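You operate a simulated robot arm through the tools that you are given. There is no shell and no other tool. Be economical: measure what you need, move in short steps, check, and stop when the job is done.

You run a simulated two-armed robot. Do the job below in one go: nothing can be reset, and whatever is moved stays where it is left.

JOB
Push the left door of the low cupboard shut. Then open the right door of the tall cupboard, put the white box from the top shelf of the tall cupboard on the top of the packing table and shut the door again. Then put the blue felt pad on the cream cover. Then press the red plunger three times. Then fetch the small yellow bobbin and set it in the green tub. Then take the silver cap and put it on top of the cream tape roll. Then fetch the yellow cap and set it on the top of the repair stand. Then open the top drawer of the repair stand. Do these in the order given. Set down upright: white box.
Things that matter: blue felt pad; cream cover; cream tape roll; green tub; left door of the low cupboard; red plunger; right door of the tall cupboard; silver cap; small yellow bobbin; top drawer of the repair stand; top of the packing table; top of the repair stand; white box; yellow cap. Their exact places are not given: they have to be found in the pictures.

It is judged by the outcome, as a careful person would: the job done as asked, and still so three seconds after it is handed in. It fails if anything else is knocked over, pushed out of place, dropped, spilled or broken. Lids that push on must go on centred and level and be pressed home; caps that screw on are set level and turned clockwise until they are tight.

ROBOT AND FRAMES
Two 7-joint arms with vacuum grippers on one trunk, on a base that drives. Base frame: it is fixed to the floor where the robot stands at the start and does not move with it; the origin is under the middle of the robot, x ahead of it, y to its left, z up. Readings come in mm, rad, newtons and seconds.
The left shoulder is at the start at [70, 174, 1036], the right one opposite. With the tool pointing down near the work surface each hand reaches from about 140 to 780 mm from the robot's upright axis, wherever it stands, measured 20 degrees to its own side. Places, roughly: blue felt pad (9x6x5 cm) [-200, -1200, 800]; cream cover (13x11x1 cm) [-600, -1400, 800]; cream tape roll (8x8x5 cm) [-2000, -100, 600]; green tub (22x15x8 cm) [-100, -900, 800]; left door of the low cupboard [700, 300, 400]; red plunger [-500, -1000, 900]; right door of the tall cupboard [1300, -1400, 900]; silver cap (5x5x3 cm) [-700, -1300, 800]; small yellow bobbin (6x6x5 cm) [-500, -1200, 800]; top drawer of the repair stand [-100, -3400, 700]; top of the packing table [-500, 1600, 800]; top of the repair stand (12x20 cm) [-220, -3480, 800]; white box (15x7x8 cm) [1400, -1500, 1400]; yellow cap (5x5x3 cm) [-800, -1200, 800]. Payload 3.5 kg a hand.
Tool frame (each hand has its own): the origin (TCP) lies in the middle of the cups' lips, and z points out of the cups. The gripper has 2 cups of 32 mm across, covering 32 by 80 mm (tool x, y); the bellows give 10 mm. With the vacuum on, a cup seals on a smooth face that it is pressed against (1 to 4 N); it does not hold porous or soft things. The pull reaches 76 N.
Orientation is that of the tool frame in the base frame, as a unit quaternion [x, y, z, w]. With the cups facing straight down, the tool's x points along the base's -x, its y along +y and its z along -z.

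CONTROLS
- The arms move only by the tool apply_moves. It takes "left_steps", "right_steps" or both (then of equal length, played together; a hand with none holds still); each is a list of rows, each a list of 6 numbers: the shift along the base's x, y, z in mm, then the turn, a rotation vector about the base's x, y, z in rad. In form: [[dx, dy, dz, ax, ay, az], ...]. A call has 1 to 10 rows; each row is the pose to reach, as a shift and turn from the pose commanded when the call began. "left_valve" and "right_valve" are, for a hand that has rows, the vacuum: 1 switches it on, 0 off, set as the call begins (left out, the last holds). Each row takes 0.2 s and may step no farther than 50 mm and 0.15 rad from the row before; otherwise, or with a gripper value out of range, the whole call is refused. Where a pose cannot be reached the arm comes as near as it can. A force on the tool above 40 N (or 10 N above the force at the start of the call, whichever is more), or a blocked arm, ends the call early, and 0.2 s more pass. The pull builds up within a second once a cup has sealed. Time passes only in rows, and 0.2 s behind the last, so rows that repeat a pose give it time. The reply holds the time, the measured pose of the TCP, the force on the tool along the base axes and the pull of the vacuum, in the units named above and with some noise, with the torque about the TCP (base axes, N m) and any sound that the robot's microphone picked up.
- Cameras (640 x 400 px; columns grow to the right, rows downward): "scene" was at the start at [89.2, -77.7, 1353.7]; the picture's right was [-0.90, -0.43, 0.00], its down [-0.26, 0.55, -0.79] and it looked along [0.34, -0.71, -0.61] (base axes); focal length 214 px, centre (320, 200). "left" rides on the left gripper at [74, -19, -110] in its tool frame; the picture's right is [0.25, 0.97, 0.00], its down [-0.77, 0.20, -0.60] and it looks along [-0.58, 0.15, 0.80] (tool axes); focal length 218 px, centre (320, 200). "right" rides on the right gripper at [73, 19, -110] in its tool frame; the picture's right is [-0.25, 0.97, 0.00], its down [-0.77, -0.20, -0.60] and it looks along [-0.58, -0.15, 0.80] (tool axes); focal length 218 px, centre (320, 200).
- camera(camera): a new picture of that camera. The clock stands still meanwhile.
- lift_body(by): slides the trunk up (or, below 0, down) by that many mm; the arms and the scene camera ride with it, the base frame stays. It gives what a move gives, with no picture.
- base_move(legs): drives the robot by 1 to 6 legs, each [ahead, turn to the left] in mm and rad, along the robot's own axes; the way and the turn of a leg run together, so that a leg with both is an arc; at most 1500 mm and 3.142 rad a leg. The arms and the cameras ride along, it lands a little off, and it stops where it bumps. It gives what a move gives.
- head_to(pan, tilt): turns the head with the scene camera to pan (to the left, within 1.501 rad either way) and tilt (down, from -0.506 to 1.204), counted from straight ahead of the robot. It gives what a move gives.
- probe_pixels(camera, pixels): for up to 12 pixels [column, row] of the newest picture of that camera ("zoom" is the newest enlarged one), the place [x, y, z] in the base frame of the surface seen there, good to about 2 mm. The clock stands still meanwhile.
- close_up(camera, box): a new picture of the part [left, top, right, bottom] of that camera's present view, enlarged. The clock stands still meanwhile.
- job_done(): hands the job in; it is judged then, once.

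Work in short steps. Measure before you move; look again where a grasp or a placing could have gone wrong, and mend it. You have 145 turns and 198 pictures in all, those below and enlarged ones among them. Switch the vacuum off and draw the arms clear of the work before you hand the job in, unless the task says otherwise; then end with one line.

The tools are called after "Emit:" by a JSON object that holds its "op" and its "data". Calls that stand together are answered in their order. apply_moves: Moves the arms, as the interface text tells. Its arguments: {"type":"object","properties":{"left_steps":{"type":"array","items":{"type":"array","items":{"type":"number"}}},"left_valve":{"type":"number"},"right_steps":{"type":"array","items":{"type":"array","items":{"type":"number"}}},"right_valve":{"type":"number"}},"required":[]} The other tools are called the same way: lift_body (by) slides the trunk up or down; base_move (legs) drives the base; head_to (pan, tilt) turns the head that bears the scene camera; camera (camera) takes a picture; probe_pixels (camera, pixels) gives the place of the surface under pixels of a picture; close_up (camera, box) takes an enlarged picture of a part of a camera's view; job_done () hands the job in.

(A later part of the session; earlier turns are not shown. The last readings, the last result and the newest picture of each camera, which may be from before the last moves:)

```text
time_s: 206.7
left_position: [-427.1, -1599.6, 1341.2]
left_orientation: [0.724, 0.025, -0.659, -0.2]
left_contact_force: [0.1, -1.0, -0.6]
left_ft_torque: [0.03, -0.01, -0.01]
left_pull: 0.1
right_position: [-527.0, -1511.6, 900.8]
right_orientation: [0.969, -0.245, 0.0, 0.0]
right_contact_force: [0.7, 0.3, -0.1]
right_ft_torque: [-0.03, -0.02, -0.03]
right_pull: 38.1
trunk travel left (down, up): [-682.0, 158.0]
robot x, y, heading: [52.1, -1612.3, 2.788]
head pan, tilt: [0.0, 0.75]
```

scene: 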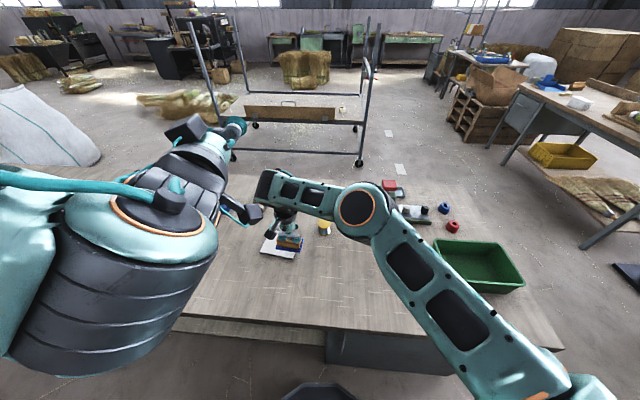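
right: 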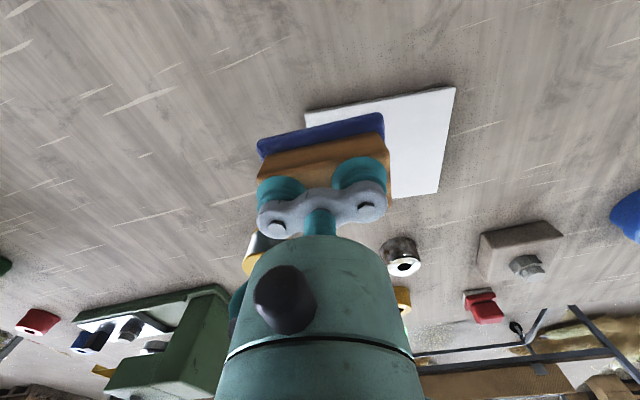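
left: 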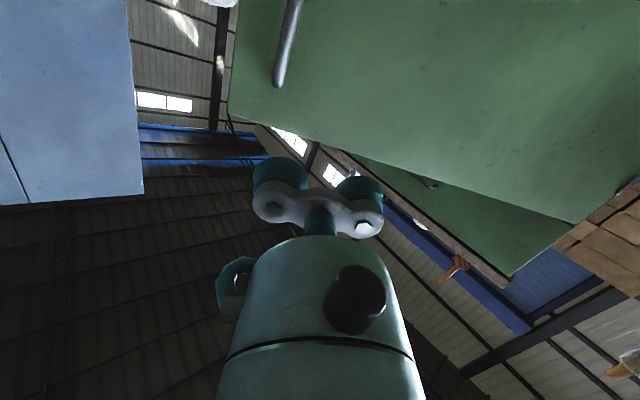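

Now the turn worked. I move the pad over the cover centre with yaw -0.28.

Emit:
{"op": "apply_moves", "data": {"right_steps": [[-8, 33, 0, 0, 0, -0.09], [-16, 66, 0, 0, 0, -0.19], [-25, 98.6, -10, 0, 0, -0.28], [-25, 98.6, -30, 0, 0, -0.28]]}}

Emit:
{"op": "close_up", "data": {"camera": "scene", "box": [240, 190, 440, 315]}}

Emit:
{"op": "camera", "data": {"camera": "right"}}

```text
time_s: 207.7
left_position: [-427.1, -1598.7, 1341.6]
left_orientation: [0.725, 0.026, -0.659, -0.2]
left_contact_force: [0.7, 0.5, 0.7]
left_ft_torque: [0.03, -0.02, 0.01]
left_pull: 0.0
right_position: [-551.6, -1411.0, 869.6]
right_orientation: [0.925, -0.379, 0.0, 0.001]
right_contact_force: [-0.7, 0.3, -1.1]
right_ft_torque: [-0.02, 0.03, 0.01]
right_pull: 38.0
trunk travel left (down, up): [-682.0, 158.0]
robot x, y, heading: [55.0, -1609.4, 2.788]
head pan, tilt: [0.0, 0.75]
```

```text
3.20 times, centred on (340, 252) of scene
```

zoom: 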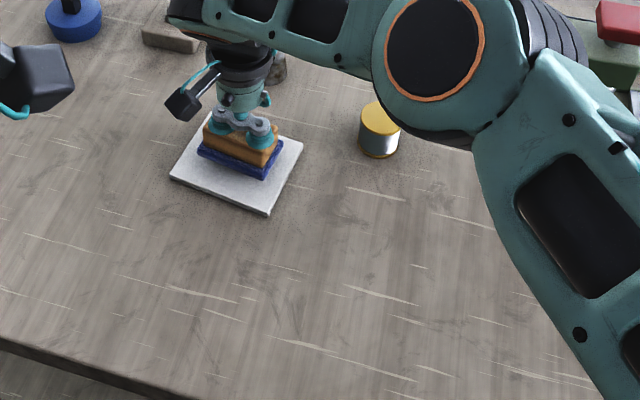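

```text
125 pictures are left
```

right: 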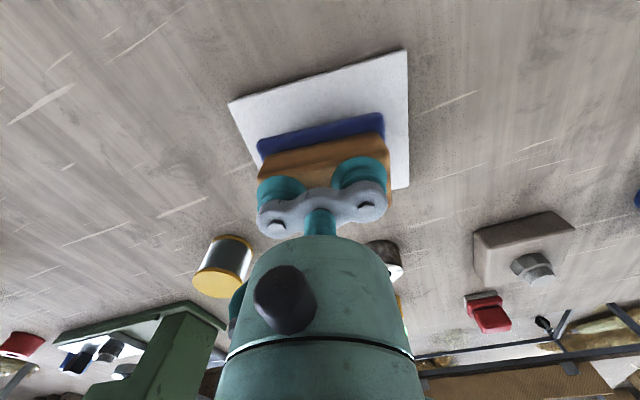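

The pad is over the cover. Lower gently to contact, then release and rise.

Emit:
{"op": "apply_moves", "data": {"right_steps": [[0, 0, -6, 0, 0, 0], [0, 0, -11, 0, 0, 0], [0, 0, -14, 0, 0, 0], [0, 0, -16, 0, 0, 0], [0, 0, -17, 0, 0, 0]]}}

Emit:
{"op": "apply_moves", "data": {"right_steps": [[0, 0, 0, 0, 0, 0], [0, 0, 0, 0, 0, 0], [0, 0, 0, 0, 0, 0], [0, 0, 8, 0, 0, 0], [0, 0, 30, 0, 0, 0], [0, 0, 70, 0, 0, 0], [0, 0, 110, 0, 0, 0]], "right_valve": 0}}

Emit:
{"op": "close_up", "data": {"camera": "scene", "box": [240, 190, 440, 315]}}

Emit:
{"op": "camera", "data": {"camera": "right"}}

```text
time_s: 208.9
left_position: [-427.5, -1600.2, 1342.2]
left_orientation: [0.724, 0.027, -0.66, -0.199]
left_contact_force: [-0.9, -0.1, -0.1]
left_ft_torque: [-0.03, 0.0, 0.02]
left_pull: 0.0
right_position: [-552.0, -1412.6, 854.4]
right_orientation: [0.925, -0.379, -0.001, 0.001]
right_contact_force: [-0.1, -0.1, 7.8]
right_ft_torque: [0.09, -0.04, -0.03]
right_pull: 37.6
trunk travel left (down, up): [-682.0, 158.0]
robot x, y, heading: [54.6, -1612.3, 2.79]
head pan, tilt: [0.0, 0.75]
```

```text
time_s: 210.5
left_position: [-425.5, -1600.2, 1342.7]
left_orientation: [0.724, 0.025, -0.66, -0.2]
left_contact_force: [0.6, 0.2, 0.0]
left_ft_torque: [0.02, 0.03, 0.0]
left_pull: 0.1
right_position: [-551.8, -1411.8, 963.1]
right_orientation: [0.926, -0.378, 0.001, 0.001]
right_contact_force: [-0.3, 0.3, 0.1]
right_ft_torque: [-0.01, 0.03, 0.0]
right_pull: 0.1
trunk travel left (down, up): [-682.0, 158.0]
robot x, y, heading: [48.3, -1611.3, 2.795]
head pan, tilt: [0.0, 0.75]
```

```text
3.20 times, centred on (340, 252) of scene
```

zoom: 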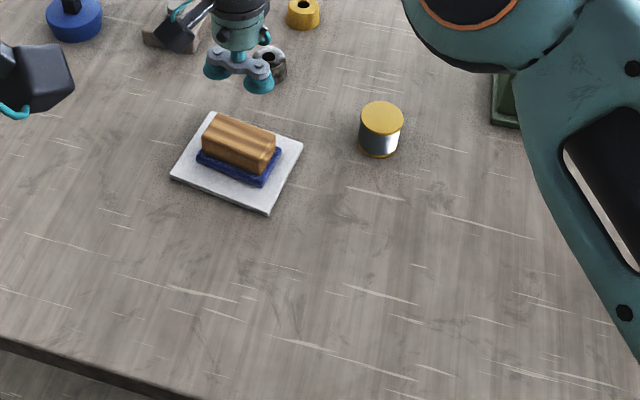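

```text
123 pictures are left
```

right: 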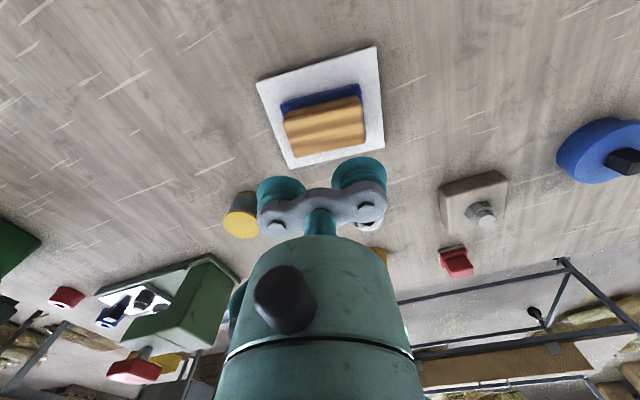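

The pad sits well on the cover. Next the plunger from the bench's front side: raise the trunk and drive around the bench end.

Emit:
{"op": "lift_body", "data": {"by": 130}}

Emit:
{"op": "base_move", "data": {"legs": [[0, -1.79], [940, 0], [0, 1.257], [1120, 0]]}}

```text
time_s: 212.1
left_position: [-427.1, -1600.3, 1472.5]
left_orientation: [0.724, 0.026, -0.659, -0.201]
left_contact_force: [-1.4, 0.7, -0.4]
left_ft_torque: [-0.01, 0.0, 0.0]
left_pull: 0.1
right_position: [-552.0, -1412.1, 1091.0]
right_orientation: [0.926, -0.378, 0.0, 0.001]
right_contact_force: [0.6, 0.3, -0.3]
right_ft_torque: [0.03, 0.0, -0.01]
right_pull: 0.0
trunk travel left (down, up): [-812.0, 28.0]
robot x, y, heading: [50.7, -1616.6, 2.792]
head pan, tilt: [0.0, 0.75]
```

```text
time_s: 229.8
left_position: [-550.0, 275.3, 1472.1]
left_orientation: [0.705, -0.167, -0.584, -0.366]
left_contact_force: [-0.6, 0.2, -0.4]
left_ft_torque: [-0.01, -0.05, 0.01]
left_pull: 0.0
right_position: [-561.9, 501.9, 1091.5]
right_orientation: [0.793, -0.609, -0.001, 0.0]
right_contact_force: [-0.8, 0.9, -0.4]
right_ft_torque: [0.02, -0.01, -0.02]
right_pull: 0.1
trunk travel left (down, up): [-812.0, 28.0]
robot x, y, heading: [-142.9, 23.8, 2.255]
head pan, tilt: [0.0, 0.75]
```

On course. Continue around the corner to the bench front.

Emit:
{"op": "base_move", "data": {"legs": [[0, 1.294], [716, 0], [0, 0.876], [382, 0], [0, 1.226]]}}

Emit:
{"op": "head_to", "data": {"pan": 0.0, "tilt": 0.75}}

Emit:
{"op": "camera", "data": {"camera": "scene"}}

```text
time_s: 244.2
left_position: [-431.7, -770.1, 1471.7]
left_orientation: [0.068, 0.722, -0.283, 0.628]
left_contact_force: [-0.2, 0.0, -0.2]
left_ft_torque: [-0.03, 0.0, 0.02]
left_pull: 0.1
right_position: [-359.0, -984.9, 1090.9]
right_orientation: [0.494, 0.869, 0.001, -0.001]
right_contact_force: [0.2, -0.3, 0.6]
right_ft_torque: [0.02, 0.0, 0.01]
right_pull: 0.0
trunk travel left (down, up): [-812.0, 28.0]
robot x, y, heading: [-893.0, -637.1, -0.608]
head pan, tilt: [0.0, 0.75]
```

```text
time_s: 244.8
left_position: [-431.8, -770.4, 1473.5]
left_orientation: [0.068, 0.722, -0.283, 0.628]
left_contact_force: [0.3, 0.1, 0.7]
left_ft_torque: [0.0, -0.02, 0.01]
left_pull: 0.0
right_position: [-359.5, -984.4, 1092.0]
right_orientation: [0.495, 0.869, 0.001, -0.001]
right_contact_force: [0.7, 1.3, -0.3]
right_ft_torque: [0.02, -0.02, 0.0]
right_pull: 0.2
trunk travel left (down, up): [-812.0, 28.0]
robot x, y, heading: [-894.4, -639.1, -0.606]
head pan, tilt: [0.0, 0.75]
```

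```text
122 pictures are left
```

scene: 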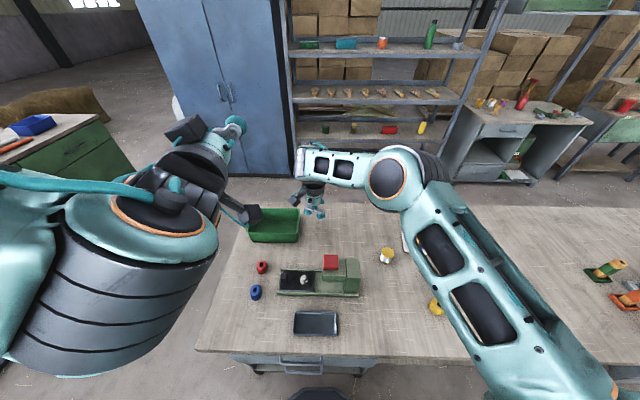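

I'm at the front side. I zoom on the press to measure the red plunger.

Emit:
{"op": "close_up", "data": {"camera": "scene", "box": [260, 230, 372, 300]}}

Emit:
{"op": "probe_pixels", "data": {"camera": "scene", "pixels": [[325, 258], [336, 258], [325, 268], [336, 268], [331, 263], [350, 270], [305, 281], [387, 250], [387, 256]]}}

```text
5.71 times, centred on (316, 265) of scene
```

zoom: 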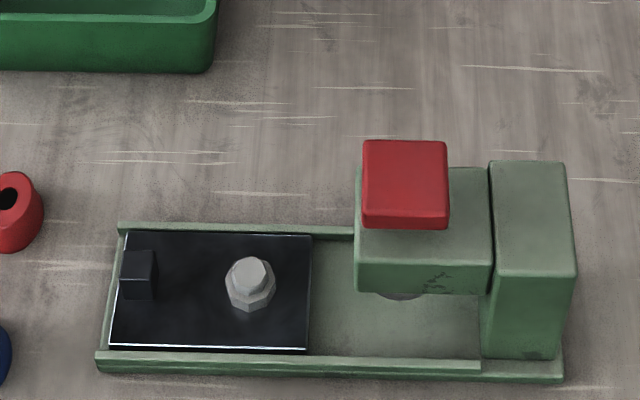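

```text
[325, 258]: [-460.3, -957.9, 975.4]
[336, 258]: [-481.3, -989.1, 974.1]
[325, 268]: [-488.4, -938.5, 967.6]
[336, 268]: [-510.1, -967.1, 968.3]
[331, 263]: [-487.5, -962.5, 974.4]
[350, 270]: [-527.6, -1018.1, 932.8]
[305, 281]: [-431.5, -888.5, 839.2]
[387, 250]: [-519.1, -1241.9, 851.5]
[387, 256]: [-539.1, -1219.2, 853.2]
```

Plunger top centre is (-482,-966,974). I move the right hand above it.

Emit:
{"op": "apply_moves", "data": {"right_steps": [[-41, 6, 0, 0, 0, 0], [-82, 12, -20, 0, 0, 0], [-122, 18, -50, 0, 0, 0], [-122, 18, -85, 0, 0, 0]]}}

Emit:
{"op": "close_up", "data": {"camera": "scene", "box": [260, 200, 420, 300]}}

Emit:
{"op": "camera", "data": {"camera": "right"}}

```text
refused: row 3 steps farther than a row can; nothing moved
```

```text
4.00 times, centred on (340, 250) of scene
```

zoom: 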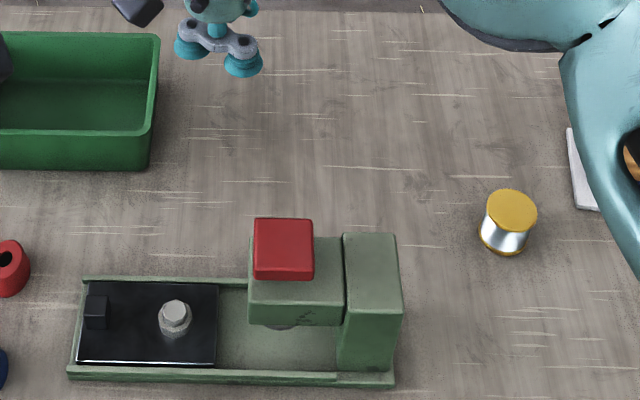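

```text
119 pictures are left
```

right: 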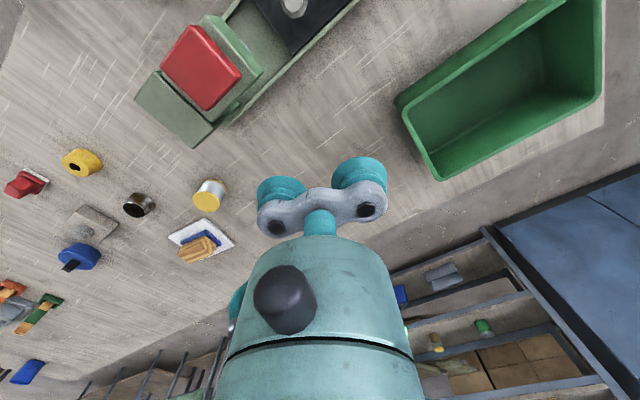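

Refused for step size; I repeat with smaller steps.

Emit:
{"op": "apply_moves", "data": {"right_steps": [[-41, 6, 0, 0, 0, 0], [-82, 12, -15, 0, 0, 0], [-115, 17, -45, 0, 0, 0], [-122, 18, -85, 0, 0, 0]]}}

Emit:
{"op": "close_up", "data": {"camera": "scene", "box": [260, 200, 420, 300]}}

```text
time_s: 245.8
left_position: [-431.2, -771.0, 1471.5]
left_orientation: [0.067, 0.722, -0.282, 0.628]
left_contact_force: [0.4, 0.1, -0.5]
left_ft_torque: [0.02, -0.01, 0.0]
left_pull: 0.1
right_position: [-481.0, -967.6, 1005.6]
right_orientation: [0.494, 0.869, 0.001, -0.001]
right_contact_force: [0.9, 0.2, 0.0]
right_ft_torque: [0.0, 0.01, -0.01]
right_pull: 0.1
trunk travel left (down, up): [-812.0, 28.0]
robot x, y, heading: [-892.2, -635.1, -0.607]
head pan, tilt: [0.0, 0.75]
```

```text
4.00 times, centred on (340, 250) of scene
```

zoom: 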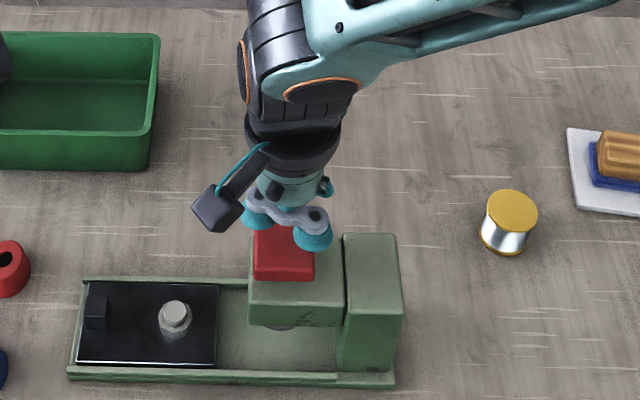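

Hand is above the plunger. First press, in small rows, watching force.

Emit:
{"op": "apply_moves", "data": {"right_steps": [[0, 0, -25, 0, 0, 0], [0, 0, -34, 0, 0, 0], [0, 0, -40, 0, 0, 0], [0, 0, -46, 0, 0, 0], [0, 0, -52, 0, 0, 0], [0, 0, -57, 0, 0, 0], [0, 0, -61, 0, 0, 0]], "right_valve": 0}}

Emit:
{"op": "close_up", "data": {"camera": "scene", "box": [260, 200, 420, 300]}}

```text
time_s: 247.4
left_position: [-432.3, -770.9, 1472.6]
left_orientation: [0.068, 0.721, -0.283, 0.629]
left_contact_force: [0.6, -0.3, -0.4]
left_ft_torque: [0.01, -0.01, -0.07]
left_pull: 0.0
right_position: [-481.9, -966.1, 946.9]
right_orientation: [0.495, 0.869, 0.0, 0.001]
right_contact_force: [0.6, -2.3, 6.4]
right_ft_torque: [0.07, 0.03, 0.05]
right_pull: 0.0
trunk travel left (down, up): [-812.0, 28.0]
robot x, y, heading: [-891.5, -637.5, -0.609]
head pan, tilt: [0.0, 0.75]
heard: click
```

```text
4.00 times, centred on (340, 250) of scene
```

zoom: 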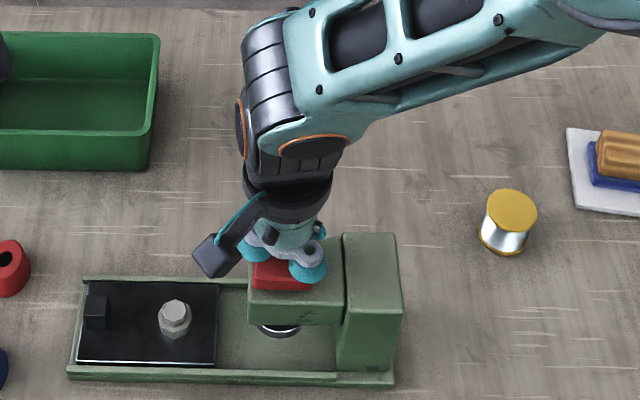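

A click was heard: one full press. Now release fully and press a second time.

Emit:
{"op": "apply_moves", "data": {"right_steps": [[0, 0, 20, 0, 0, 0], [0, 0, 45, 0, 0, 0], [0, 0, 61, 0, 0, 0], [0, 0, 61, 0, 0, 0]]}}

Emit:
{"op": "apply_moves", "data": {"right_steps": [[0, 0, -25, 0, 0, 0], [0, 0, -34, 0, 0, 0], [0, 0, -40, 0, 0, 0], [0, 0, -46, 0, 0, 0], [0, 0, -52, 0, 0, 0], [0, 0, -57, 0, 0, 0], [0, 0, -61, 0, 0, 0]]}}

```text
time_s: 248.4
left_position: [-431.9, -770.4, 1472.2]
left_orientation: [0.067, 0.722, -0.284, 0.628]
left_contact_force: [0.0, 0.6, -0.8]
left_ft_torque: [0.0, 0.0, 0.0]
left_pull: 0.1
right_position: [-480.2, -965.8, 1006.1]
right_orientation: [0.494, 0.869, 0.001, 0.0]
right_contact_force: [-0.2, 0.3, -0.4]
right_ft_torque: [-0.02, -0.02, -0.01]
right_pull: 0.0
trunk travel left (down, up): [-812.0, 28.0]
robot x, y, heading: [-891.3, -636.7, -0.608]
head pan, tilt: [0.0, 0.75]
```

```text
time_s: 250.0
left_position: [-432.1, -768.9, 1472.0]
left_orientation: [0.068, 0.721, -0.284, 0.628]
left_contact_force: [-0.2, 0.2, 0.4]
left_ft_torque: [0.0, 0.02, 0.01]
left_pull: 0.1
right_position: [-479.6, -965.6, 946.1]
right_orientation: [0.495, 0.869, 0.001, 0.0]
right_contact_force: [-0.4, 1.3, 6.0]
right_ft_torque: [-0.05, -0.03, -0.03]
right_pull: 0.0
trunk travel left (down, up): [-812.0, 28.0]
robot x, y, heading: [-890.8, -640.1, -0.607]
head pan, tilt: [0.0, 0.75]
heard: click
```

Second click. Third press.

Emit:
{"op": "apply_moves", "data": {"right_steps": [[0, 0, 20, 0, 0, 0], [0, 0, 45, 0, 0, 0], [0, 0, 61, 0, 0, 0], [0, 0, 61, 0, 0, 0]]}}

Emit:
{"op": "apply_moves", "data": {"right_steps": [[0, 0, -25, 0, 0, 0], [0, 0, -34, 0, 0, 0], [0, 0, -40, 0, 0, 0], [0, 0, -46, 0, 0, 0], [0, 0, -52, 0, 0, 0], [0, 0, -57, 0, 0, 0], [0, 0, -61, 0, 0, 0]]}}

Emit:
{"op": "apply_moves", "data": {"right_steps": [[0, 0, 20, 0, 0, 0], [0, 0, 45, 0, 0, 0], [0, 0, 80, 0, 0, 0]]}}

Emit:
{"op": "close_up", "data": {"camera": "scene", "box": [280, 200, 470, 320]}}

```text
time_s: 251.0
left_position: [-431.7, -770.5, 1471.3]
left_orientation: [0.069, 0.722, -0.283, 0.628]
left_contact_force: [0.0, -1.1, 0.5]
left_ft_torque: [-0.01, 0.01, 0.01]
left_pull: 0.1
right_position: [-481.4, -965.8, 1006.5]
right_orientation: [0.494, 0.87, 0.001, 0.0]
right_contact_force: [0.1, 0.7, 0.2]
right_ft_torque: [0.02, 0.0, -0.03]
right_pull: 0.1
trunk travel left (down, up): [-812.0, 28.0]
robot x, y, heading: [-891.5, -639.5, -0.605]
head pan, tilt: [0.0, 0.75]
```

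```text
time_s: 252.6
left_position: [-431.9, -769.9, 1471.7]
left_orientation: [0.068, 0.721, -0.284, 0.628]
left_contact_force: [-0.4, -0.2, 0.3]
left_ft_torque: [0.02, 0.02, 0.03]
left_pull: 0.0
right_position: [-481.6, -966.4, 945.5]
right_orientation: [0.495, 0.869, 0.001, 0.0]
right_contact_force: [2.5, -0.1, 6.4]
right_ft_torque: [0.01, 0.03, 0.01]
right_pull: 0.1
trunk travel left (down, up): [-812.0, 28.0]
robot x, y, heading: [-892.4, -636.9, -0.605]
head pan, tilt: [0.0, 0.75]
heard: click
```

```text
time_s: 253.4
left_position: [-431.5, -769.7, 1472.7]
left_orientation: [0.068, 0.721, -0.283, 0.629]
left_contact_force: [0.2, -0.6, 0.0]
left_ft_torque: [-0.02, 0.03, 0.0]
left_pull: 0.1
right_position: [-482.3, -966.2, 1026.9]
right_orientation: [0.494, 0.869, 0.002, 0.0]
right_contact_force: [-0.8, 1.2, 0.0]
right_ft_torque: [0.0, -0.01, -0.01]
right_pull: 0.0
trunk travel left (down, up): [-812.0, 28.0]
robot x, y, heading: [-893.8, -637.5, -0.608]
head pan, tilt: [0.0, 0.75]
```

```text
3.33 times, centred on (375, 260) of scene
```

zoom: 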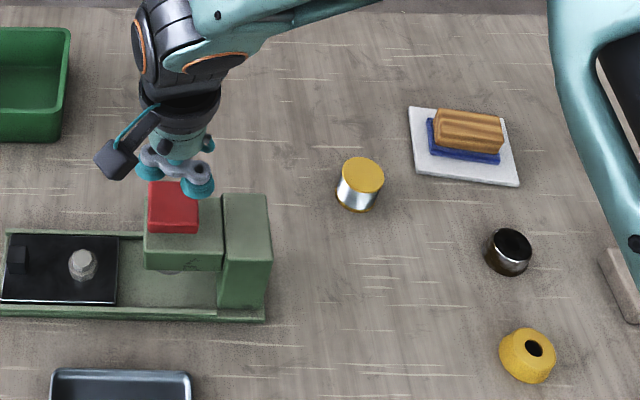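

Three clicks done. Now the bobbin: I probe its top disc and look at the caps closely.

Emit:
{"op": "probe_pixels", "data": {"camera": "zoom", "pixels": [[362, 176], [343, 176], [381, 176], [362, 161], [362, 190], [511, 243], [511, 268], [530, 350], [533, 367], [30, 85], [30, 130], [62, 40]]}}

Emit:
{"op": "close_up", "data": {"camera": "scene", "box": [415, 260, 463, 290]}}

```text
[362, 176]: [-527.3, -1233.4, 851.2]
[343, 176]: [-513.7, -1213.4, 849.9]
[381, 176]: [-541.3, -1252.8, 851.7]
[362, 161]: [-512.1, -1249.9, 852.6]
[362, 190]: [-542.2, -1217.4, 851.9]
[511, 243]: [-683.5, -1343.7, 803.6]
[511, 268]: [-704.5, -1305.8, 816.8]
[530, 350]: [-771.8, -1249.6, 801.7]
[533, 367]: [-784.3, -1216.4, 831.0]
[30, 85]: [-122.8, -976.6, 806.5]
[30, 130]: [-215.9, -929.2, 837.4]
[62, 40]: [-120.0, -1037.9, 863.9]
```

```text
13.33 times, centred on (439, 275) of scene
```

zoom: 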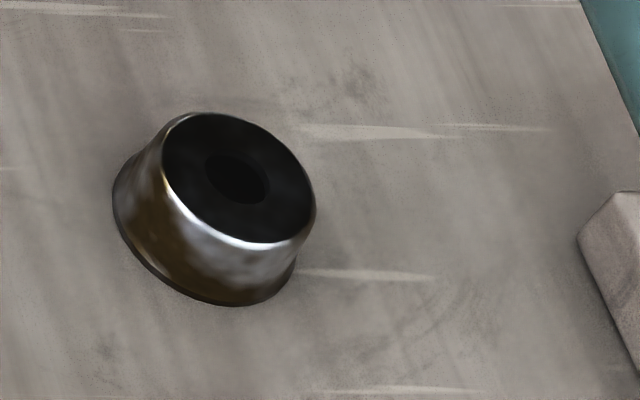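

The bobbin top disc centre is (-527.5,-1233.5,851.5), 60 mm across, so I use one cup on it (TCP offset 24 mm). I move there high, then lower the trunk.

Emit:
{"op": "apply_moves", "data": {"right_steps": [[-4, -43, 0, 0, 0, 0], [-8, -85, 0, 0, 0, 0], [-12, -128, 0, 0, 0, 0], [-16, -170, 0, 0, 0, 0], [-20, -213, 0, 0, 0, 0], [-25, -255, 0, 0, 0, 0]]}}

Emit:
{"op": "lift_body", "data": {"by": -135}}

Emit:
{"op": "close_up", "data": {"camera": "scene", "box": [300, 170, 460, 270]}}

```text
time_s: 254.8
left_position: [-432.6, -772.2, 1471.9]
left_orientation: [0.068, 0.722, -0.282, 0.628]
left_contact_force: [0.6, 0.0, 0.1]
left_ft_torque: [-0.01, 0.02, 0.01]
left_pull: 0.1
right_position: [-505.2, -1223.4, 1026.5]
right_orientation: [0.493, 0.87, 0.002, -0.001]
right_contact_force: [0.5, 0.3, 0.5]
right_ft_torque: [-0.02, -0.03, 0.01]
right_pull: 0.1
trunk travel left (down, up): [-812.0, 28.0]
robot x, y, heading: [-895.0, -637.9, -0.613]
head pan, tilt: [0.0, 0.75]
```

```text
time_s: 256.5
left_position: [-432.2, -771.0, 1336.5]
left_orientation: [0.068, 0.722, -0.282, 0.629]
left_contact_force: [-0.4, 0.3, 0.6]
left_ft_torque: [-0.01, -0.04, 0.02]
left_pull: 0.1
right_position: [-503.9, -1223.3, 892.3]
right_orientation: [0.494, 0.87, 0.001, -0.001]
right_contact_force: [0.0, -1.1, 0.2]
right_ft_torque: [0.01, 0.03, -0.02]
right_pull: 0.0
trunk travel left (down, up): [-677.0, 163.0]
robot x, y, heading: [-893.5, -638.8, -0.607]
head pan, tilt: [0.0, 0.75]
```

```text
4.00 times, centred on (380, 220) of scene
```

zoom: 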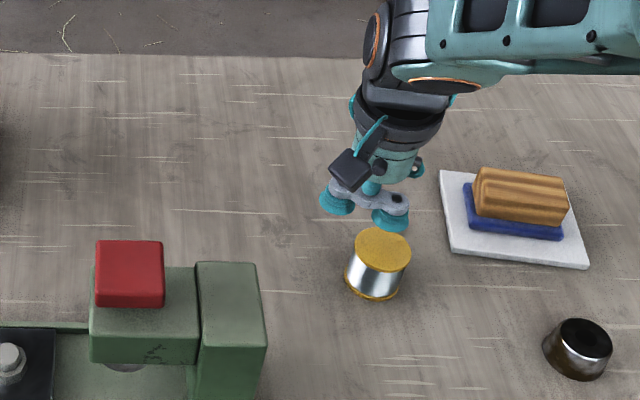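

Aligned with one cup above the bobbin. Press down with vacuum.

Emit:
{"op": "apply_moves", "data": {"right_steps": [[-3, 2, -20, 0, 0, 0], [-3, 2, -34, 0, 0, 0], [-3, 2, -41, 0, 0, 0], [-3, 2, -44, 0, 0, 0], [-3, 2, -46, 0, 0, 0], [-3, 2, -46, 0, 0, 0], [-3, 2, -46, 0, 0, 0]], "right_valve": 1}}

Emit:
{"op": "apply_moves", "data": {"right_steps": [[0, 0, 15, 0, 0, 0], [0, 0, 50, 0, 0, 0], [0, 0, 95, 0, 0, 0]]}}

Emit:
{"op": "camera", "data": {"camera": "scene"}}

```text
time_s: 258.1
left_position: [-433.1, -767.2, 1338.3]
left_orientation: [0.068, 0.721, -0.284, 0.629]
left_contact_force: [-0.5, 0.1, -0.7]
left_ft_torque: [0.0, 0.04, 0.03]
left_pull: 0.0
right_position: [-507.9, -1218.2, 848.4]
right_orientation: [0.494, 0.869, 0.0, 0.003]
right_contact_force: [7.2, -3.4, 25.6]
right_ft_torque: [-0.7, 1.09, 0.14]
right_pull: 37.9
trunk travel left (down, up): [-677.0, 163.0]
robot x, y, heading: [-894.2, -635.7, -0.604]
head pan, tilt: [0.0, 0.75]
```

```text
time_s: 258.9
left_position: [-432.9, -769.4, 1337.2]
left_orientation: [0.068, 0.721, -0.283, 0.628]
left_contact_force: [0.4, -0.4, 0.3]
left_ft_torque: [0.0, -0.01, 0.0]
left_pull: 0.0
right_position: [-510.2, -1218.4, 941.3]
right_orientation: [0.494, 0.87, 0.001, -0.001]
right_contact_force: [-0.8, -0.5, 0.0]
right_ft_torque: [-0.45, 0.75, 0.03]
right_pull: 37.8
trunk travel left (down, up): [-677.0, 163.0]
robot x, y, heading: [-891.4, -634.5, -0.604]
head pan, tilt: [0.0, 0.75]
```

```text
113 pictures are left
```

scene: 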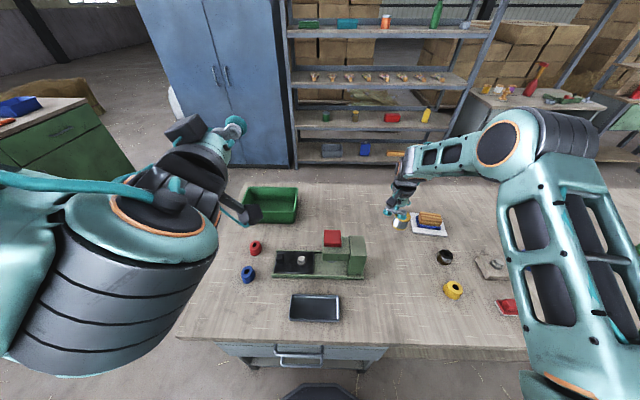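

Bobbin held by one cup. I zoom on the tub to measure its inside.

Emit:
{"op": "close_up", "data": {"camera": "scene", "box": [230, 170, 310, 230]}}

Emit:
{"op": "probe_pixels", "data": {"camera": "scene", "pixels": [[297, 189], [296, 203], [246, 188], [275, 195], [285, 200], [265, 195], [288, 193], [296, 220], [290, 196], [270, 204], [285, 204]]}}

```text
6.67 times, centred on (270, 200) of scene
```

zoom: 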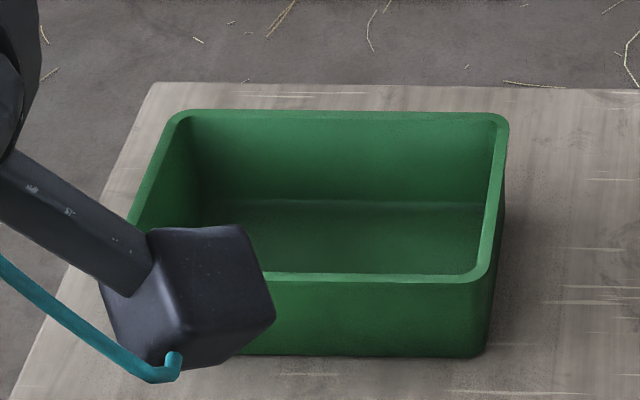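

```text
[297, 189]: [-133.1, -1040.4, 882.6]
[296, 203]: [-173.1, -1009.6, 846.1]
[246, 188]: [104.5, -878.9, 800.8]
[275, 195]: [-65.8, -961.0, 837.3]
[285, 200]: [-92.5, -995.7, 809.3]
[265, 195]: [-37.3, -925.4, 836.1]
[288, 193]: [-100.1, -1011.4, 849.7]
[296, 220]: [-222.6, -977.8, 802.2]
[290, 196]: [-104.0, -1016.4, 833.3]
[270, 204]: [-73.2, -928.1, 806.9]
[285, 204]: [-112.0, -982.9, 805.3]
```

The tub is beyond reach from here; its interior is best reached from the bench end. Raise the trunk and drive around to the end with the bobbin.

Emit:
{"op": "lift_body", "data": {"by": 140}}

Emit:
{"op": "base_move", "data": {"legs": [[0, 1.888], [392, 0], [0, -0.867], [721, 0]]}}

```text
time_s: 260.5
left_position: [-431.6, -769.6, 1476.9]
left_orientation: [0.068, 0.721, -0.283, 0.628]
left_contact_force: [0.0, -0.1, -0.2]
left_ft_torque: [0.0, 0.03, 0.06]
left_pull: 0.2
right_position: [-507.7, -1218.5, 1080.0]
right_orientation: [0.494, 0.869, 0.001, 0.0]
right_contact_force: [0.1, 0.0, -0.1]
right_ft_torque: [-0.45, 0.82, 0.01]
right_pull: 37.6
trunk travel left (down, up): [-817.0, 23.0]
robot x, y, heading: [-891.7, -635.8, -0.608]
head pan, tilt: [0.0, 0.75]
```

```text
time_s: 273.3
left_position: [199.8, 376.4, 1477.3]
left_orientation: [-0.305, 0.657, 0.073, 0.686]
left_contact_force: [-0.4, -1.0, -0.2]
left_ft_torque: [-0.01, -0.02, -0.02]
left_pull: 0.0
right_position: [554.2, 91.7, 1081.5]
right_orientation: [-0.012, 1.0, 0.001, 0.0]
right_contact_force: [-0.1, 1.0, -0.6]
right_ft_torque: [-0.89, 0.0, -0.03]
right_pull: 37.8
trunk travel left (down, up): [-817.0, 23.0]
robot x, y, heading: [-141.2, 44.3, 0.452]
head pan, tilt: [0.0, 0.75]
```

On to the bench end.

Emit:
{"op": "base_move", "data": {"legs": [[0, -1.416], [740, 0], [0, -1.236]]}}

Emit:
{"op": "camera", "data": {"camera": "scene"}}

```text
time_s: 283.8
left_position: [128.6, -1007.6, 1477.3]
left_orientation: [-0.565, -0.453, 0.648, -0.233]
left_contact_force: [-0.4, -0.2, 0.4]
left_ft_torque: [0.01, -0.01, 0.0]
left_pull: 0.1
right_position: [-318.5, -915.0, 1080.5]
right_orientation: [0.969, 0.248, 0.001, 0.0]
right_contact_force: [-0.3, 0.6, 0.6]
right_ft_torque: [0.73, 0.43, 0.01]
right_pull: 38.0
trunk travel left (down, up): [-817.0, 23.0]
robot x, y, heading: [280.2, -554.3, -2.211]
head pan, tilt: [0.0, 0.75]
```

```text
111 pictures are left
```

scene: 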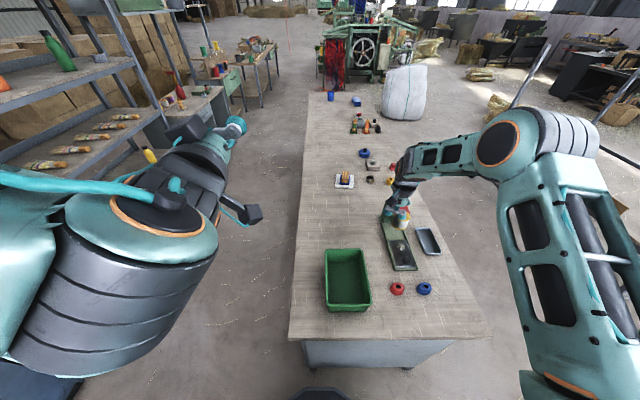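

The tub is right ahead at (347,280). I probe its inside corners.

Emit:
{"op": "close_up", "data": {"camera": "scene", "box": [300, 235, 400, 320]}}

Emit:
{"op": "probe_pixels", "data": {"camera": "scene", "pixels": [[326, 251], [362, 249], [369, 301], [328, 304], [334, 262], [358, 262], [336, 295], [362, 293], [347, 280]]}}

```text
4.71 times, centred on (350, 278) of scene
```

zoom: 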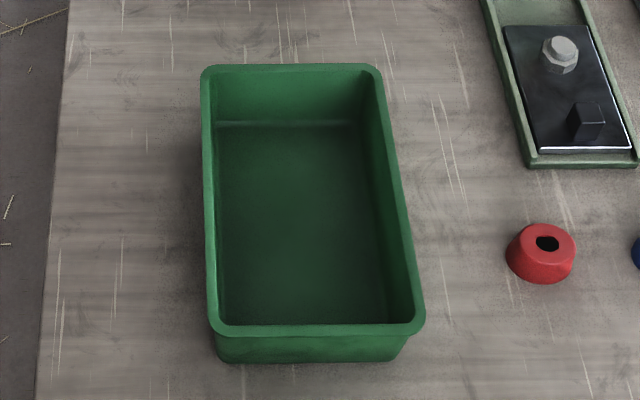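

```text
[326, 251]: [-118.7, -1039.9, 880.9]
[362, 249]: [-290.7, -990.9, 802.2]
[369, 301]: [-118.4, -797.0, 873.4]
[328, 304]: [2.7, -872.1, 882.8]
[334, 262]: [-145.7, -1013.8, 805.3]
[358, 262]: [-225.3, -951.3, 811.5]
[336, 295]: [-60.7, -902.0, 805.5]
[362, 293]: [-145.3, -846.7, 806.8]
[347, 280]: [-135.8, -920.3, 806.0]
```

Tub floor centre is (-140,-925,806). I move above it, lower the trunk, then descend.

Emit:
{"op": "apply_moves", "data": {"right_steps": [[40, -4, 0, 0, 0, 0], [80, -8, 0, 0, 0, 0], [120, -12, 0, 0, 0, 0], [160, -16, 0, 0, 0, 0], [186, -20, 0, 0, 0, 0]]}}

Emit:
{"op": "lift_body", "data": {"by": -140}}

Emit:
{"op": "close_up", "data": {"camera": "scene", "box": [280, 180, 440, 300]}}

```text
time_s: 285.0
left_position: [128.3, -1007.8, 1476.0]
left_orientation: [-0.567, -0.451, 0.649, -0.233]
left_contact_force: [0.9, 0.5, -0.5]
left_ft_torque: [0.03, 0.02, -0.03]
left_pull: 0.0
right_position: [-133.0, -934.1, 1080.5]
right_orientation: [0.969, 0.249, 0.0, 0.001]
right_contact_force: [0.2, 0.1, -0.6]
right_ft_torque: [0.78, 0.44, -0.03]
right_pull: 38.0
trunk travel left (down, up): [-817.0, 23.0]
robot x, y, heading: [275.8, -552.6, -2.213]
head pan, tilt: [0.0, 0.75]
```

```text
time_s: 286.7
left_position: [126.8, -1007.1, 1336.2]
left_orientation: [-0.566, -0.453, 0.648, -0.233]
left_contact_force: [0.0, -0.7, -0.6]
left_ft_torque: [-0.02, -0.01, -0.01]
left_pull: 0.1
right_position: [-133.1, -933.2, 941.3]
right_orientation: [0.969, 0.249, 0.001, 0.001]
right_contact_force: [0.3, 0.3, 0.1]
right_ft_torque: [0.81, 0.42, 0.01]
right_pull: 37.8
trunk travel left (down, up): [-677.0, 163.0]
robot x, y, heading: [276.2, -553.3, -2.214]
head pan, tilt: [0.0, 0.75]
```

```text
3.33 times, centred on (360, 240) of scene
```

zoom: 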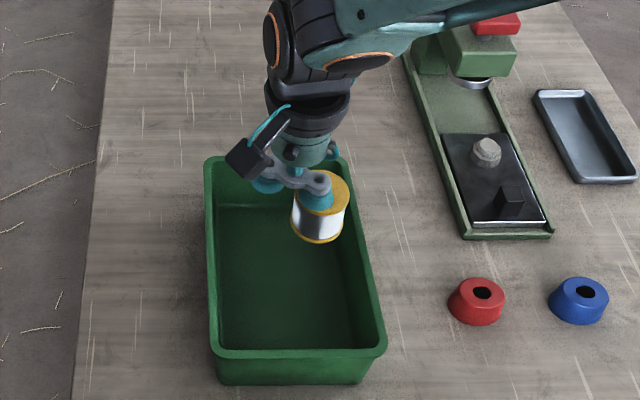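

Well centred over the tub. Descend 85 mm with a slow end, then release and rise.

Emit:
{"op": "apply_moves", "data": {"right_steps": [[0, 0, -40, 0, 0, 0], [0, 0, -68, 0, 0, 0], [0, 0, -78, 0, 0, 0], [0, 0, -84, 0, 0, 0], [0, 0, -88, 0, 0, 0]]}}

Emit:
{"op": "apply_moves", "data": {"right_steps": [[0, 0, 0, 0, 0, 0], [0, 0, 0, 0, 0, 0], [0, 0, 0, 0, 0, 0], [0, 0, 6, 0, 0, 0], [0, 0, 30, 0, 0, 0], [0, 0, 70, 0, 0, 0], [0, 0, 110, 0, 0, 0]], "right_valve": 0}}

Emit:
{"op": "close_up", "data": {"camera": "scene", "box": [280, 180, 440, 300]}}

```text
time_s: 287.9
left_position: [128.1, -1005.4, 1337.4]
left_orientation: [-0.566, -0.452, 0.649, -0.233]
left_contact_force: [0.0, -1.2, -0.2]
left_ft_torque: [-0.01, -0.02, 0.0]
left_pull: 0.1
right_position: [-134.8, -934.3, 853.4]
right_orientation: [0.969, 0.248, 0.0, 0.002]
right_contact_force: [-0.6, 0.7, 4.9]
right_ft_torque: [0.81, 0.48, 0.04]
right_pull: 38.0
trunk travel left (down, up): [-677.0, 163.0]
robot x, y, heading: [270.7, -549.0, -2.211]
head pan, tilt: [0.0, 0.75]
```

```text
time_s: 289.5
left_position: [128.2, -1005.2, 1338.1]
left_orientation: [-0.565, -0.453, 0.649, -0.233]
left_contact_force: [-0.1, 0.0, 0.6]
left_ft_torque: [-0.01, 0.03, 0.03]
left_pull: 0.1
right_position: [-131.7, -934.5, 961.5]
right_orientation: [0.969, 0.248, 0.0, 0.001]
right_contact_force: [0.6, 0.4, 0.4]
right_ft_torque: [-0.01, 0.02, 0.0]
right_pull: 0.1
trunk travel left (down, up): [-677.0, 163.0]
robot x, y, heading: [273.4, -552.4, -2.208]
head pan, tilt: [0.0, 0.75]
```

```text
3.33 times, centred on (360, 240) of scene
```

zoom: 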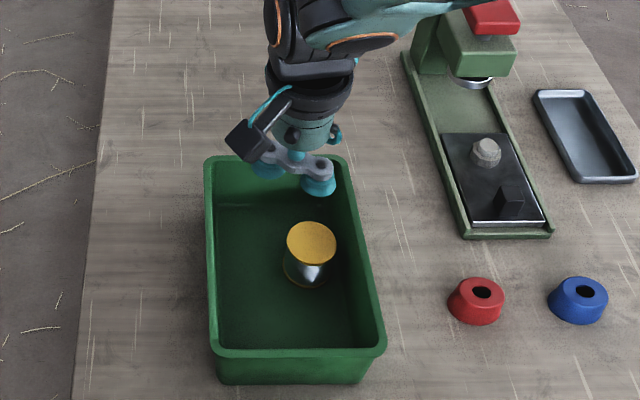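

Bobbin is upright in the tub. Next the silver cap: raise the trunk and drive back round to the front side near the caps.

Emit:
{"op": "lift_body", "data": {"by": 130}}

Emit:
{"op": "base_move", "data": {"legs": [[0, -1.908], [702, 0], [0, 1.354], [732, 0]]}}

```text
time_s: 291.1
left_position: [127.4, -1007.5, 1465.2]
left_orientation: [-0.566, -0.453, 0.649, -0.232]
left_contact_force: [0.5, -0.6, 0.6]
left_ft_torque: [0.04, -0.02, -0.01]
left_pull: 0.0
right_position: [-134.3, -936.0, 1091.4]
right_orientation: [0.969, 0.249, 0.001, 0.001]
right_contact_force: [0.2, 0.2, -0.4]
right_ft_torque: [0.01, 0.04, -0.02]
right_pull: 0.1
trunk travel left (down, up): [-807.0, 33.0]
robot x, y, heading: [277.7, -546.4, -2.211]
head pan, tilt: [0.0, 0.75]
```

```text
time_s: 306.4
left_position: [-1169.7, -552.8, 1467.2]
left_orientation: [-0.668, -0.279, 0.688, -0.046]
left_contact_force: [0.3, 1.4, 0.0]
left_ft_torque: [0.0, -0.02, 0.01]
left_pull: 0.0
right_position: [-1352.3, -354.6, 1092.3]
right_orientation: [1.0, -0.027, 0.0, 0.001]
right_contact_force: [0.3, 0.1, 0.9]
right_ft_torque: [0.0, -0.01, 0.01]
right_pull: 0.0
trunk travel left (down, up): [-807.0, 33.0]
robot x, y, heading: [-805.5, -243.3, -2.769]
head pan, tilt: [0.0, 0.75]
```

Emit:
{"op": "base_move", "data": {"legs": [[0, 0.778], [667, 0], [0, 1.36]]}}

Emit:
{"op": "head_to", "data": {"pan": -0.2, "tilt": 0.85}}

Emit:
{"op": "camera", "data": {"camera": "scene"}}

```text
time_s: 315.5
left_position: [-622.3, -1011.9, 1466.3]
left_orientation: [0.08, 0.72, -0.294, 0.623]
left_contact_force: [0.4, 0.2, -0.1]
left_ft_torque: [0.0, -0.02, 0.0]
left_pull: 0.0
right_position: [-694.8, -1271.4, 1092.5]
right_orientation: [0.508, 0.861, 0.001, -0.001]
right_contact_force: [0.1, -0.8, 0.4]
right_ft_torque: [0.06, 0.03, -0.03]
right_pull: 0.0
trunk travel left (down, up): [-807.0, 33.0]
robot x, y, heading: [-1076.7, -860.2, -0.64]
head pan, tilt: [0.0, 0.75]
```

```text
time_s: 316.2
left_position: [-622.0, -1010.7, 1466.7]
left_orientation: [0.08, 0.72, -0.293, 0.624]
left_contact_force: [-0.6, 0.1, -0.9]
left_ft_torque: [0.0, 0.0, -0.02]
left_pull: 0.0
right_position: [-694.8, -1270.0, 1092.0]
right_orientation: [0.509, 0.861, 0.001, 0.0]
right_contact_force: [-0.1, 0.1, -0.5]
right_ft_torque: [0.02, 0.0, 0.0]
right_pull: 0.2
trunk travel left (down, up): [-807.0, 33.0]
robot x, y, heading: [-1078.9, -863.0, -0.64]
head pan, tilt: [-0.201, 0.85]
```

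```text
107 pictures are left
```

scene: 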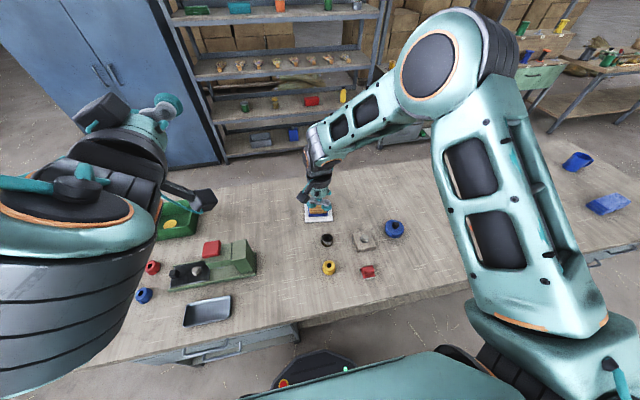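

Both caps in view at (327,240) and (329,268). Zoom and probe their top rims.

Emit:
{"op": "close_up", "data": {"camera": "scene", "box": [304, 222, 352, 282]}}

```text
6.67 times, centred on (328, 252) of scene
```

zoom: 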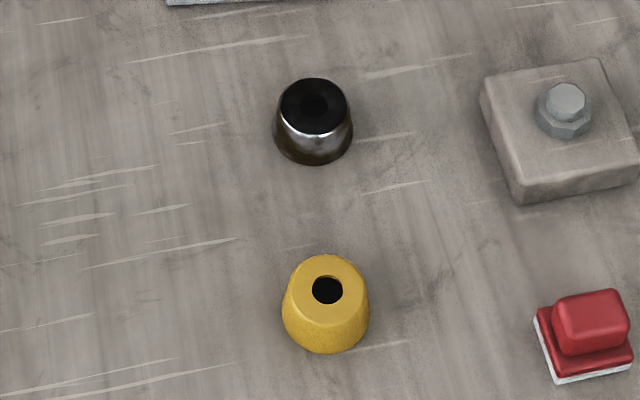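

Emit:
{"op": "probe_pixels", "data": {"camera": "zoom", "pixels": [[314, 106], [290, 106], [339, 106], [314, 88], [314, 124], [327, 290], [303, 290], [351, 290], [327, 265], [327, 312]]}}

```text
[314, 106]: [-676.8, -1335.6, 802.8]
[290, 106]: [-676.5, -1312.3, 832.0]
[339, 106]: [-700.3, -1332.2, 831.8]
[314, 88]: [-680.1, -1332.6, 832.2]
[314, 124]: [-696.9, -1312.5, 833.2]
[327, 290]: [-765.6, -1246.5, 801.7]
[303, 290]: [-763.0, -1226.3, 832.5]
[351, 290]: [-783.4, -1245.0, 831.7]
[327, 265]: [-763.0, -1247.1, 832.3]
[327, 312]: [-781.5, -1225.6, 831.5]
```

Silver cap centre (-688.4,-1322.3), top z 832, with a through hole ~14 mm; a cup centred on it may still seal on the ring. I move one cup over its centre.

Emit:
{"op": "apply_moves", "data": {"right_steps": [[14, -20, 0, 0, 0, 0], [27.4, -40.7, 0, 0, 0, 0]]}}

Emit:
{"op": "lift_body", "data": {"by": -200}}

Emit:
{"op": "apply_moves", "data": {"right_steps": [[0, 0, 0, 0, 0, 0]]}}

Emit:
{"op": "close_up", "data": {"camera": "scene", "box": [290, 190, 390, 270]}}

```text
time_s: 316.8
left_position: [-621.9, -1010.8, 1466.4]
left_orientation: [0.08, 0.721, -0.294, 0.623]
left_contact_force: [-0.5, 0.7, -0.5]
left_ft_torque: [-0.02, -0.01, -0.03]
left_pull: 0.1
right_position: [-664.5, -1312.7, 1091.3]
right_orientation: [0.508, 0.861, 0.001, 0.0]
right_contact_force: [0.2, 0.0, -0.1]
right_ft_torque: [0.02, 0.0, 0.03]
right_pull: 0.0
trunk travel left (down, up): [-807.0, 33.0]
robot x, y, heading: [-1079.2, -863.3, -0.638]
head pan, tilt: [-0.201, 0.85]
```

```text
time_s: 319.0
left_position: [-622.8, -1009.3, 1267.5]
left_orientation: [0.08, 0.72, -0.294, 0.624]
left_contact_force: [0.8, 0.1, -0.4]
left_ft_torque: [0.0, -0.02, 0.03]
left_pull: 0.1
right_position: [-665.4, -1311.1, 892.6]
right_orientation: [0.508, 0.861, 0.001, 0.0]
right_contact_force: [0.0, 0.7, 0.4]
right_ft_torque: [0.01, 0.02, -0.02]
right_pull: 0.0
trunk travel left (down, up): [-607.0, 233.0]
robot x, y, heading: [-1077.7, -858.1, -0.642]
head pan, tilt: [-0.201, 0.85]
```

```text
time_s: 319.4
left_position: [-621.3, -1008.8, 1267.9]
left_orientation: [0.079, 0.721, -0.293, 0.623]
left_contact_force: [-0.6, 0.5, -1.5]
left_ft_torque: [0.01, 0.01, 0.01]
left_pull: 0.1
right_position: [-666.0, -1311.2, 890.7]
right_orientation: [0.508, 0.861, 0.001, 0.0]
right_contact_force: [-0.4, 0.0, 0.2]
right_ft_torque: [0.02, 0.05, 0.01]
right_pull: 0.0
trunk travel left (down, up): [-607.0, 233.0]
robot x, y, heading: [-1077.5, -862.3, -0.639]
head pan, tilt: [-0.201, 0.85]
```

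```text
5.00 times, centred on (340, 230) of scene
```

zoom: 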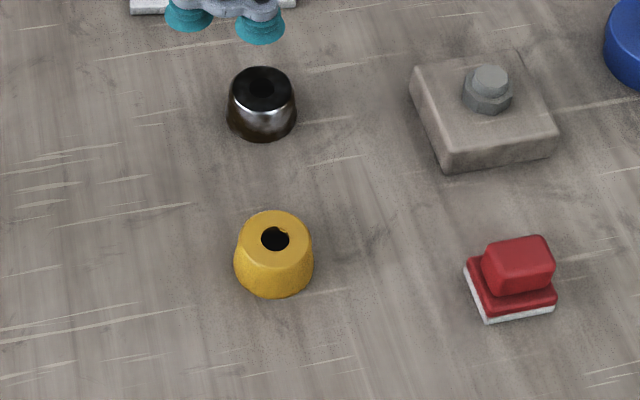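

Descend onto the silver cap with the vacuum on.

Emit:
{"op": "apply_moves", "data": {"right_steps": [[-1, 0, -30, 0, 0, 0], [-1, 0, -48, 0, 0, 0], [-1, 0, -56, 0, 0, 0], [-1, 0, -60, 0, 0, 0], [-1, 0, -63, 0, 0, 0], [-1, 0, -65, 0, 0, 0], [-1, 0, -65, 0, 0, 0], [-1, 0, -65, 0, 0, 0], [-1, 0, -65, 0, 0, 0]], "right_valve": 1}}

Emit:
{"op": "close_up", "data": {"camera": "scene", "box": [290, 190, 390, 270]}}

```text
time_s: 321.4
left_position: [-622.2, -1009.0, 1266.5]
left_orientation: [0.08, 0.72, -0.293, 0.624]
left_contact_force: [0.7, 0.4, 0.1]
left_ft_torque: [-0.03, -0.01, -0.01]
left_pull: 0.0
right_position: [-666.2, -1311.3, 827.7]
right_orientation: [0.508, 0.862, 0.001, 0.002]
right_contact_force: [5.7, -6.1, 20.2]
right_ft_torque: [-0.57, 1.06, 0.15]
right_pull: 37.6
trunk travel left (down, up): [-607.0, 233.0]
robot x, y, heading: [-1075.2, -865.2, -0.641]
head pan, tilt: [-0.201, 0.85]
```

```text
5.00 times, centred on (340, 230) of scene
```

zoom: 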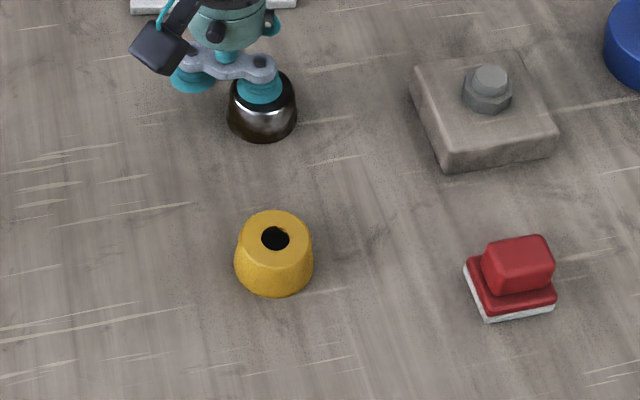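

Sealed at 37.6 N — the cap can be held. Lift it, raise the trunk, back off from the bench and turn to the trolley with the tape roll.

Emit:
{"op": "apply_moves", "data": {"right_steps": [[0, 0, 10, 0, 0, 0], [0, 0, 40, 0, 0, 0], [0, 0, 80, 0, 0, 0]]}}

Emit:
{"op": "lift_body", "data": {"by": 200}}

Emit:
{"op": "base_move", "data": {"legs": [[-300, 0], [0, 1.575], [0, 1.575]]}}

Emit:
{"op": "head_to", "data": {"pan": 0.0, "tilt": 0.65}}

Emit:
{"op": "camera", "data": {"camera": "scene"}}

```text
time_s: 322.2
left_position: [-621.8, -1008.1, 1267.0]
left_orientation: [0.08, 0.72, -0.294, 0.624]
left_contact_force: [0.1, 0.2, -0.1]
left_ft_torque: [-0.01, 0.0, 0.0]
left_pull: 0.2
right_position: [-669.1, -1311.0, 905.6]
right_orientation: [0.508, 0.861, 0.001, -0.001]
right_contact_force: [0.9, 0.4, 0.2]
right_ft_torque: [-0.45, 0.81, -0.01]
right_pull: 38.1
trunk travel left (down, up): [-607.0, 233.0]
robot x, y, heading: [-1076.2, -858.4, -0.639]
head pan, tilt: [-0.201, 0.85]
```

```text
time_s: 324.3
left_position: [-621.5, -1009.9, 1466.2]
left_orientation: [0.08, 0.72, -0.295, 0.623]
left_contact_force: [-0.1, -0.1, 0.0]
left_ft_torque: [-0.02, 0.01, -0.02]
left_pull: 0.1
right_position: [-666.5, -1311.8, 1106.2]
right_orientation: [0.508, 0.861, 0.002, -0.001]
right_contact_force: [-0.3, -0.1, 0.0]
right_ft_torque: [-0.45, 0.8, 0.03]
right_pull: 37.9
trunk travel left (down, up): [-807.0, 33.0]
robot x, y, heading: [-1074.6, -864.6, -0.637]
head pan, tilt: [-0.201, 0.85]
```

```text
time_s: 334.1
left_position: [-1776.8, -550.4, 1467.0]
left_orientation: [0.721, -0.068, -0.628, -0.284]
left_contact_force: [1.0, 0.2, -0.1]
left_ft_torque: [0.02, 0.02, 0.01]
left_pull: 0.0
right_position: [-1740.8, -246.8, 1106.3]
right_orientation: [0.87, -0.494, 0.0, 0.001]
right_contact_force: [-0.5, 0.0, -0.8]
right_ft_torque: [0.46, -0.8, -0.01]
right_pull: 38.6
trunk travel left (down, up): [-807.0, 33.0]
robot x, y, heading: [-1316.1, -682.8, 2.534]
head pan, tilt: [-0.201, 0.85]
```

```text
time_s: 334.8
left_position: [-1777.3, -551.2, 1466.6]
left_orientation: [0.722, -0.067, -0.628, -0.283]
left_contact_force: [0.6, 0.2, -0.2]
left_ft_torque: [0.0, -0.01, 0.0]
left_pull: 0.1
right_position: [-1741.0, -247.6, 1106.8]
right_orientation: [0.869, -0.494, 0.0, 0.001]
right_contact_force: [-0.9, -0.2, -0.6]
right_ft_torque: [0.46, -0.75, 0.0]
right_pull: 37.5
trunk travel left (down, up): [-807.0, 33.0]
robot x, y, heading: [-1317.0, -683.1, 2.538]
head pan, tilt: [0.0, 0.649]
```

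```text
103 pictures are left
```

scene: 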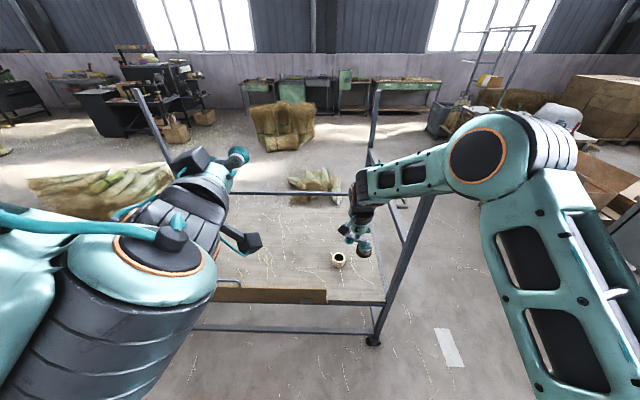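

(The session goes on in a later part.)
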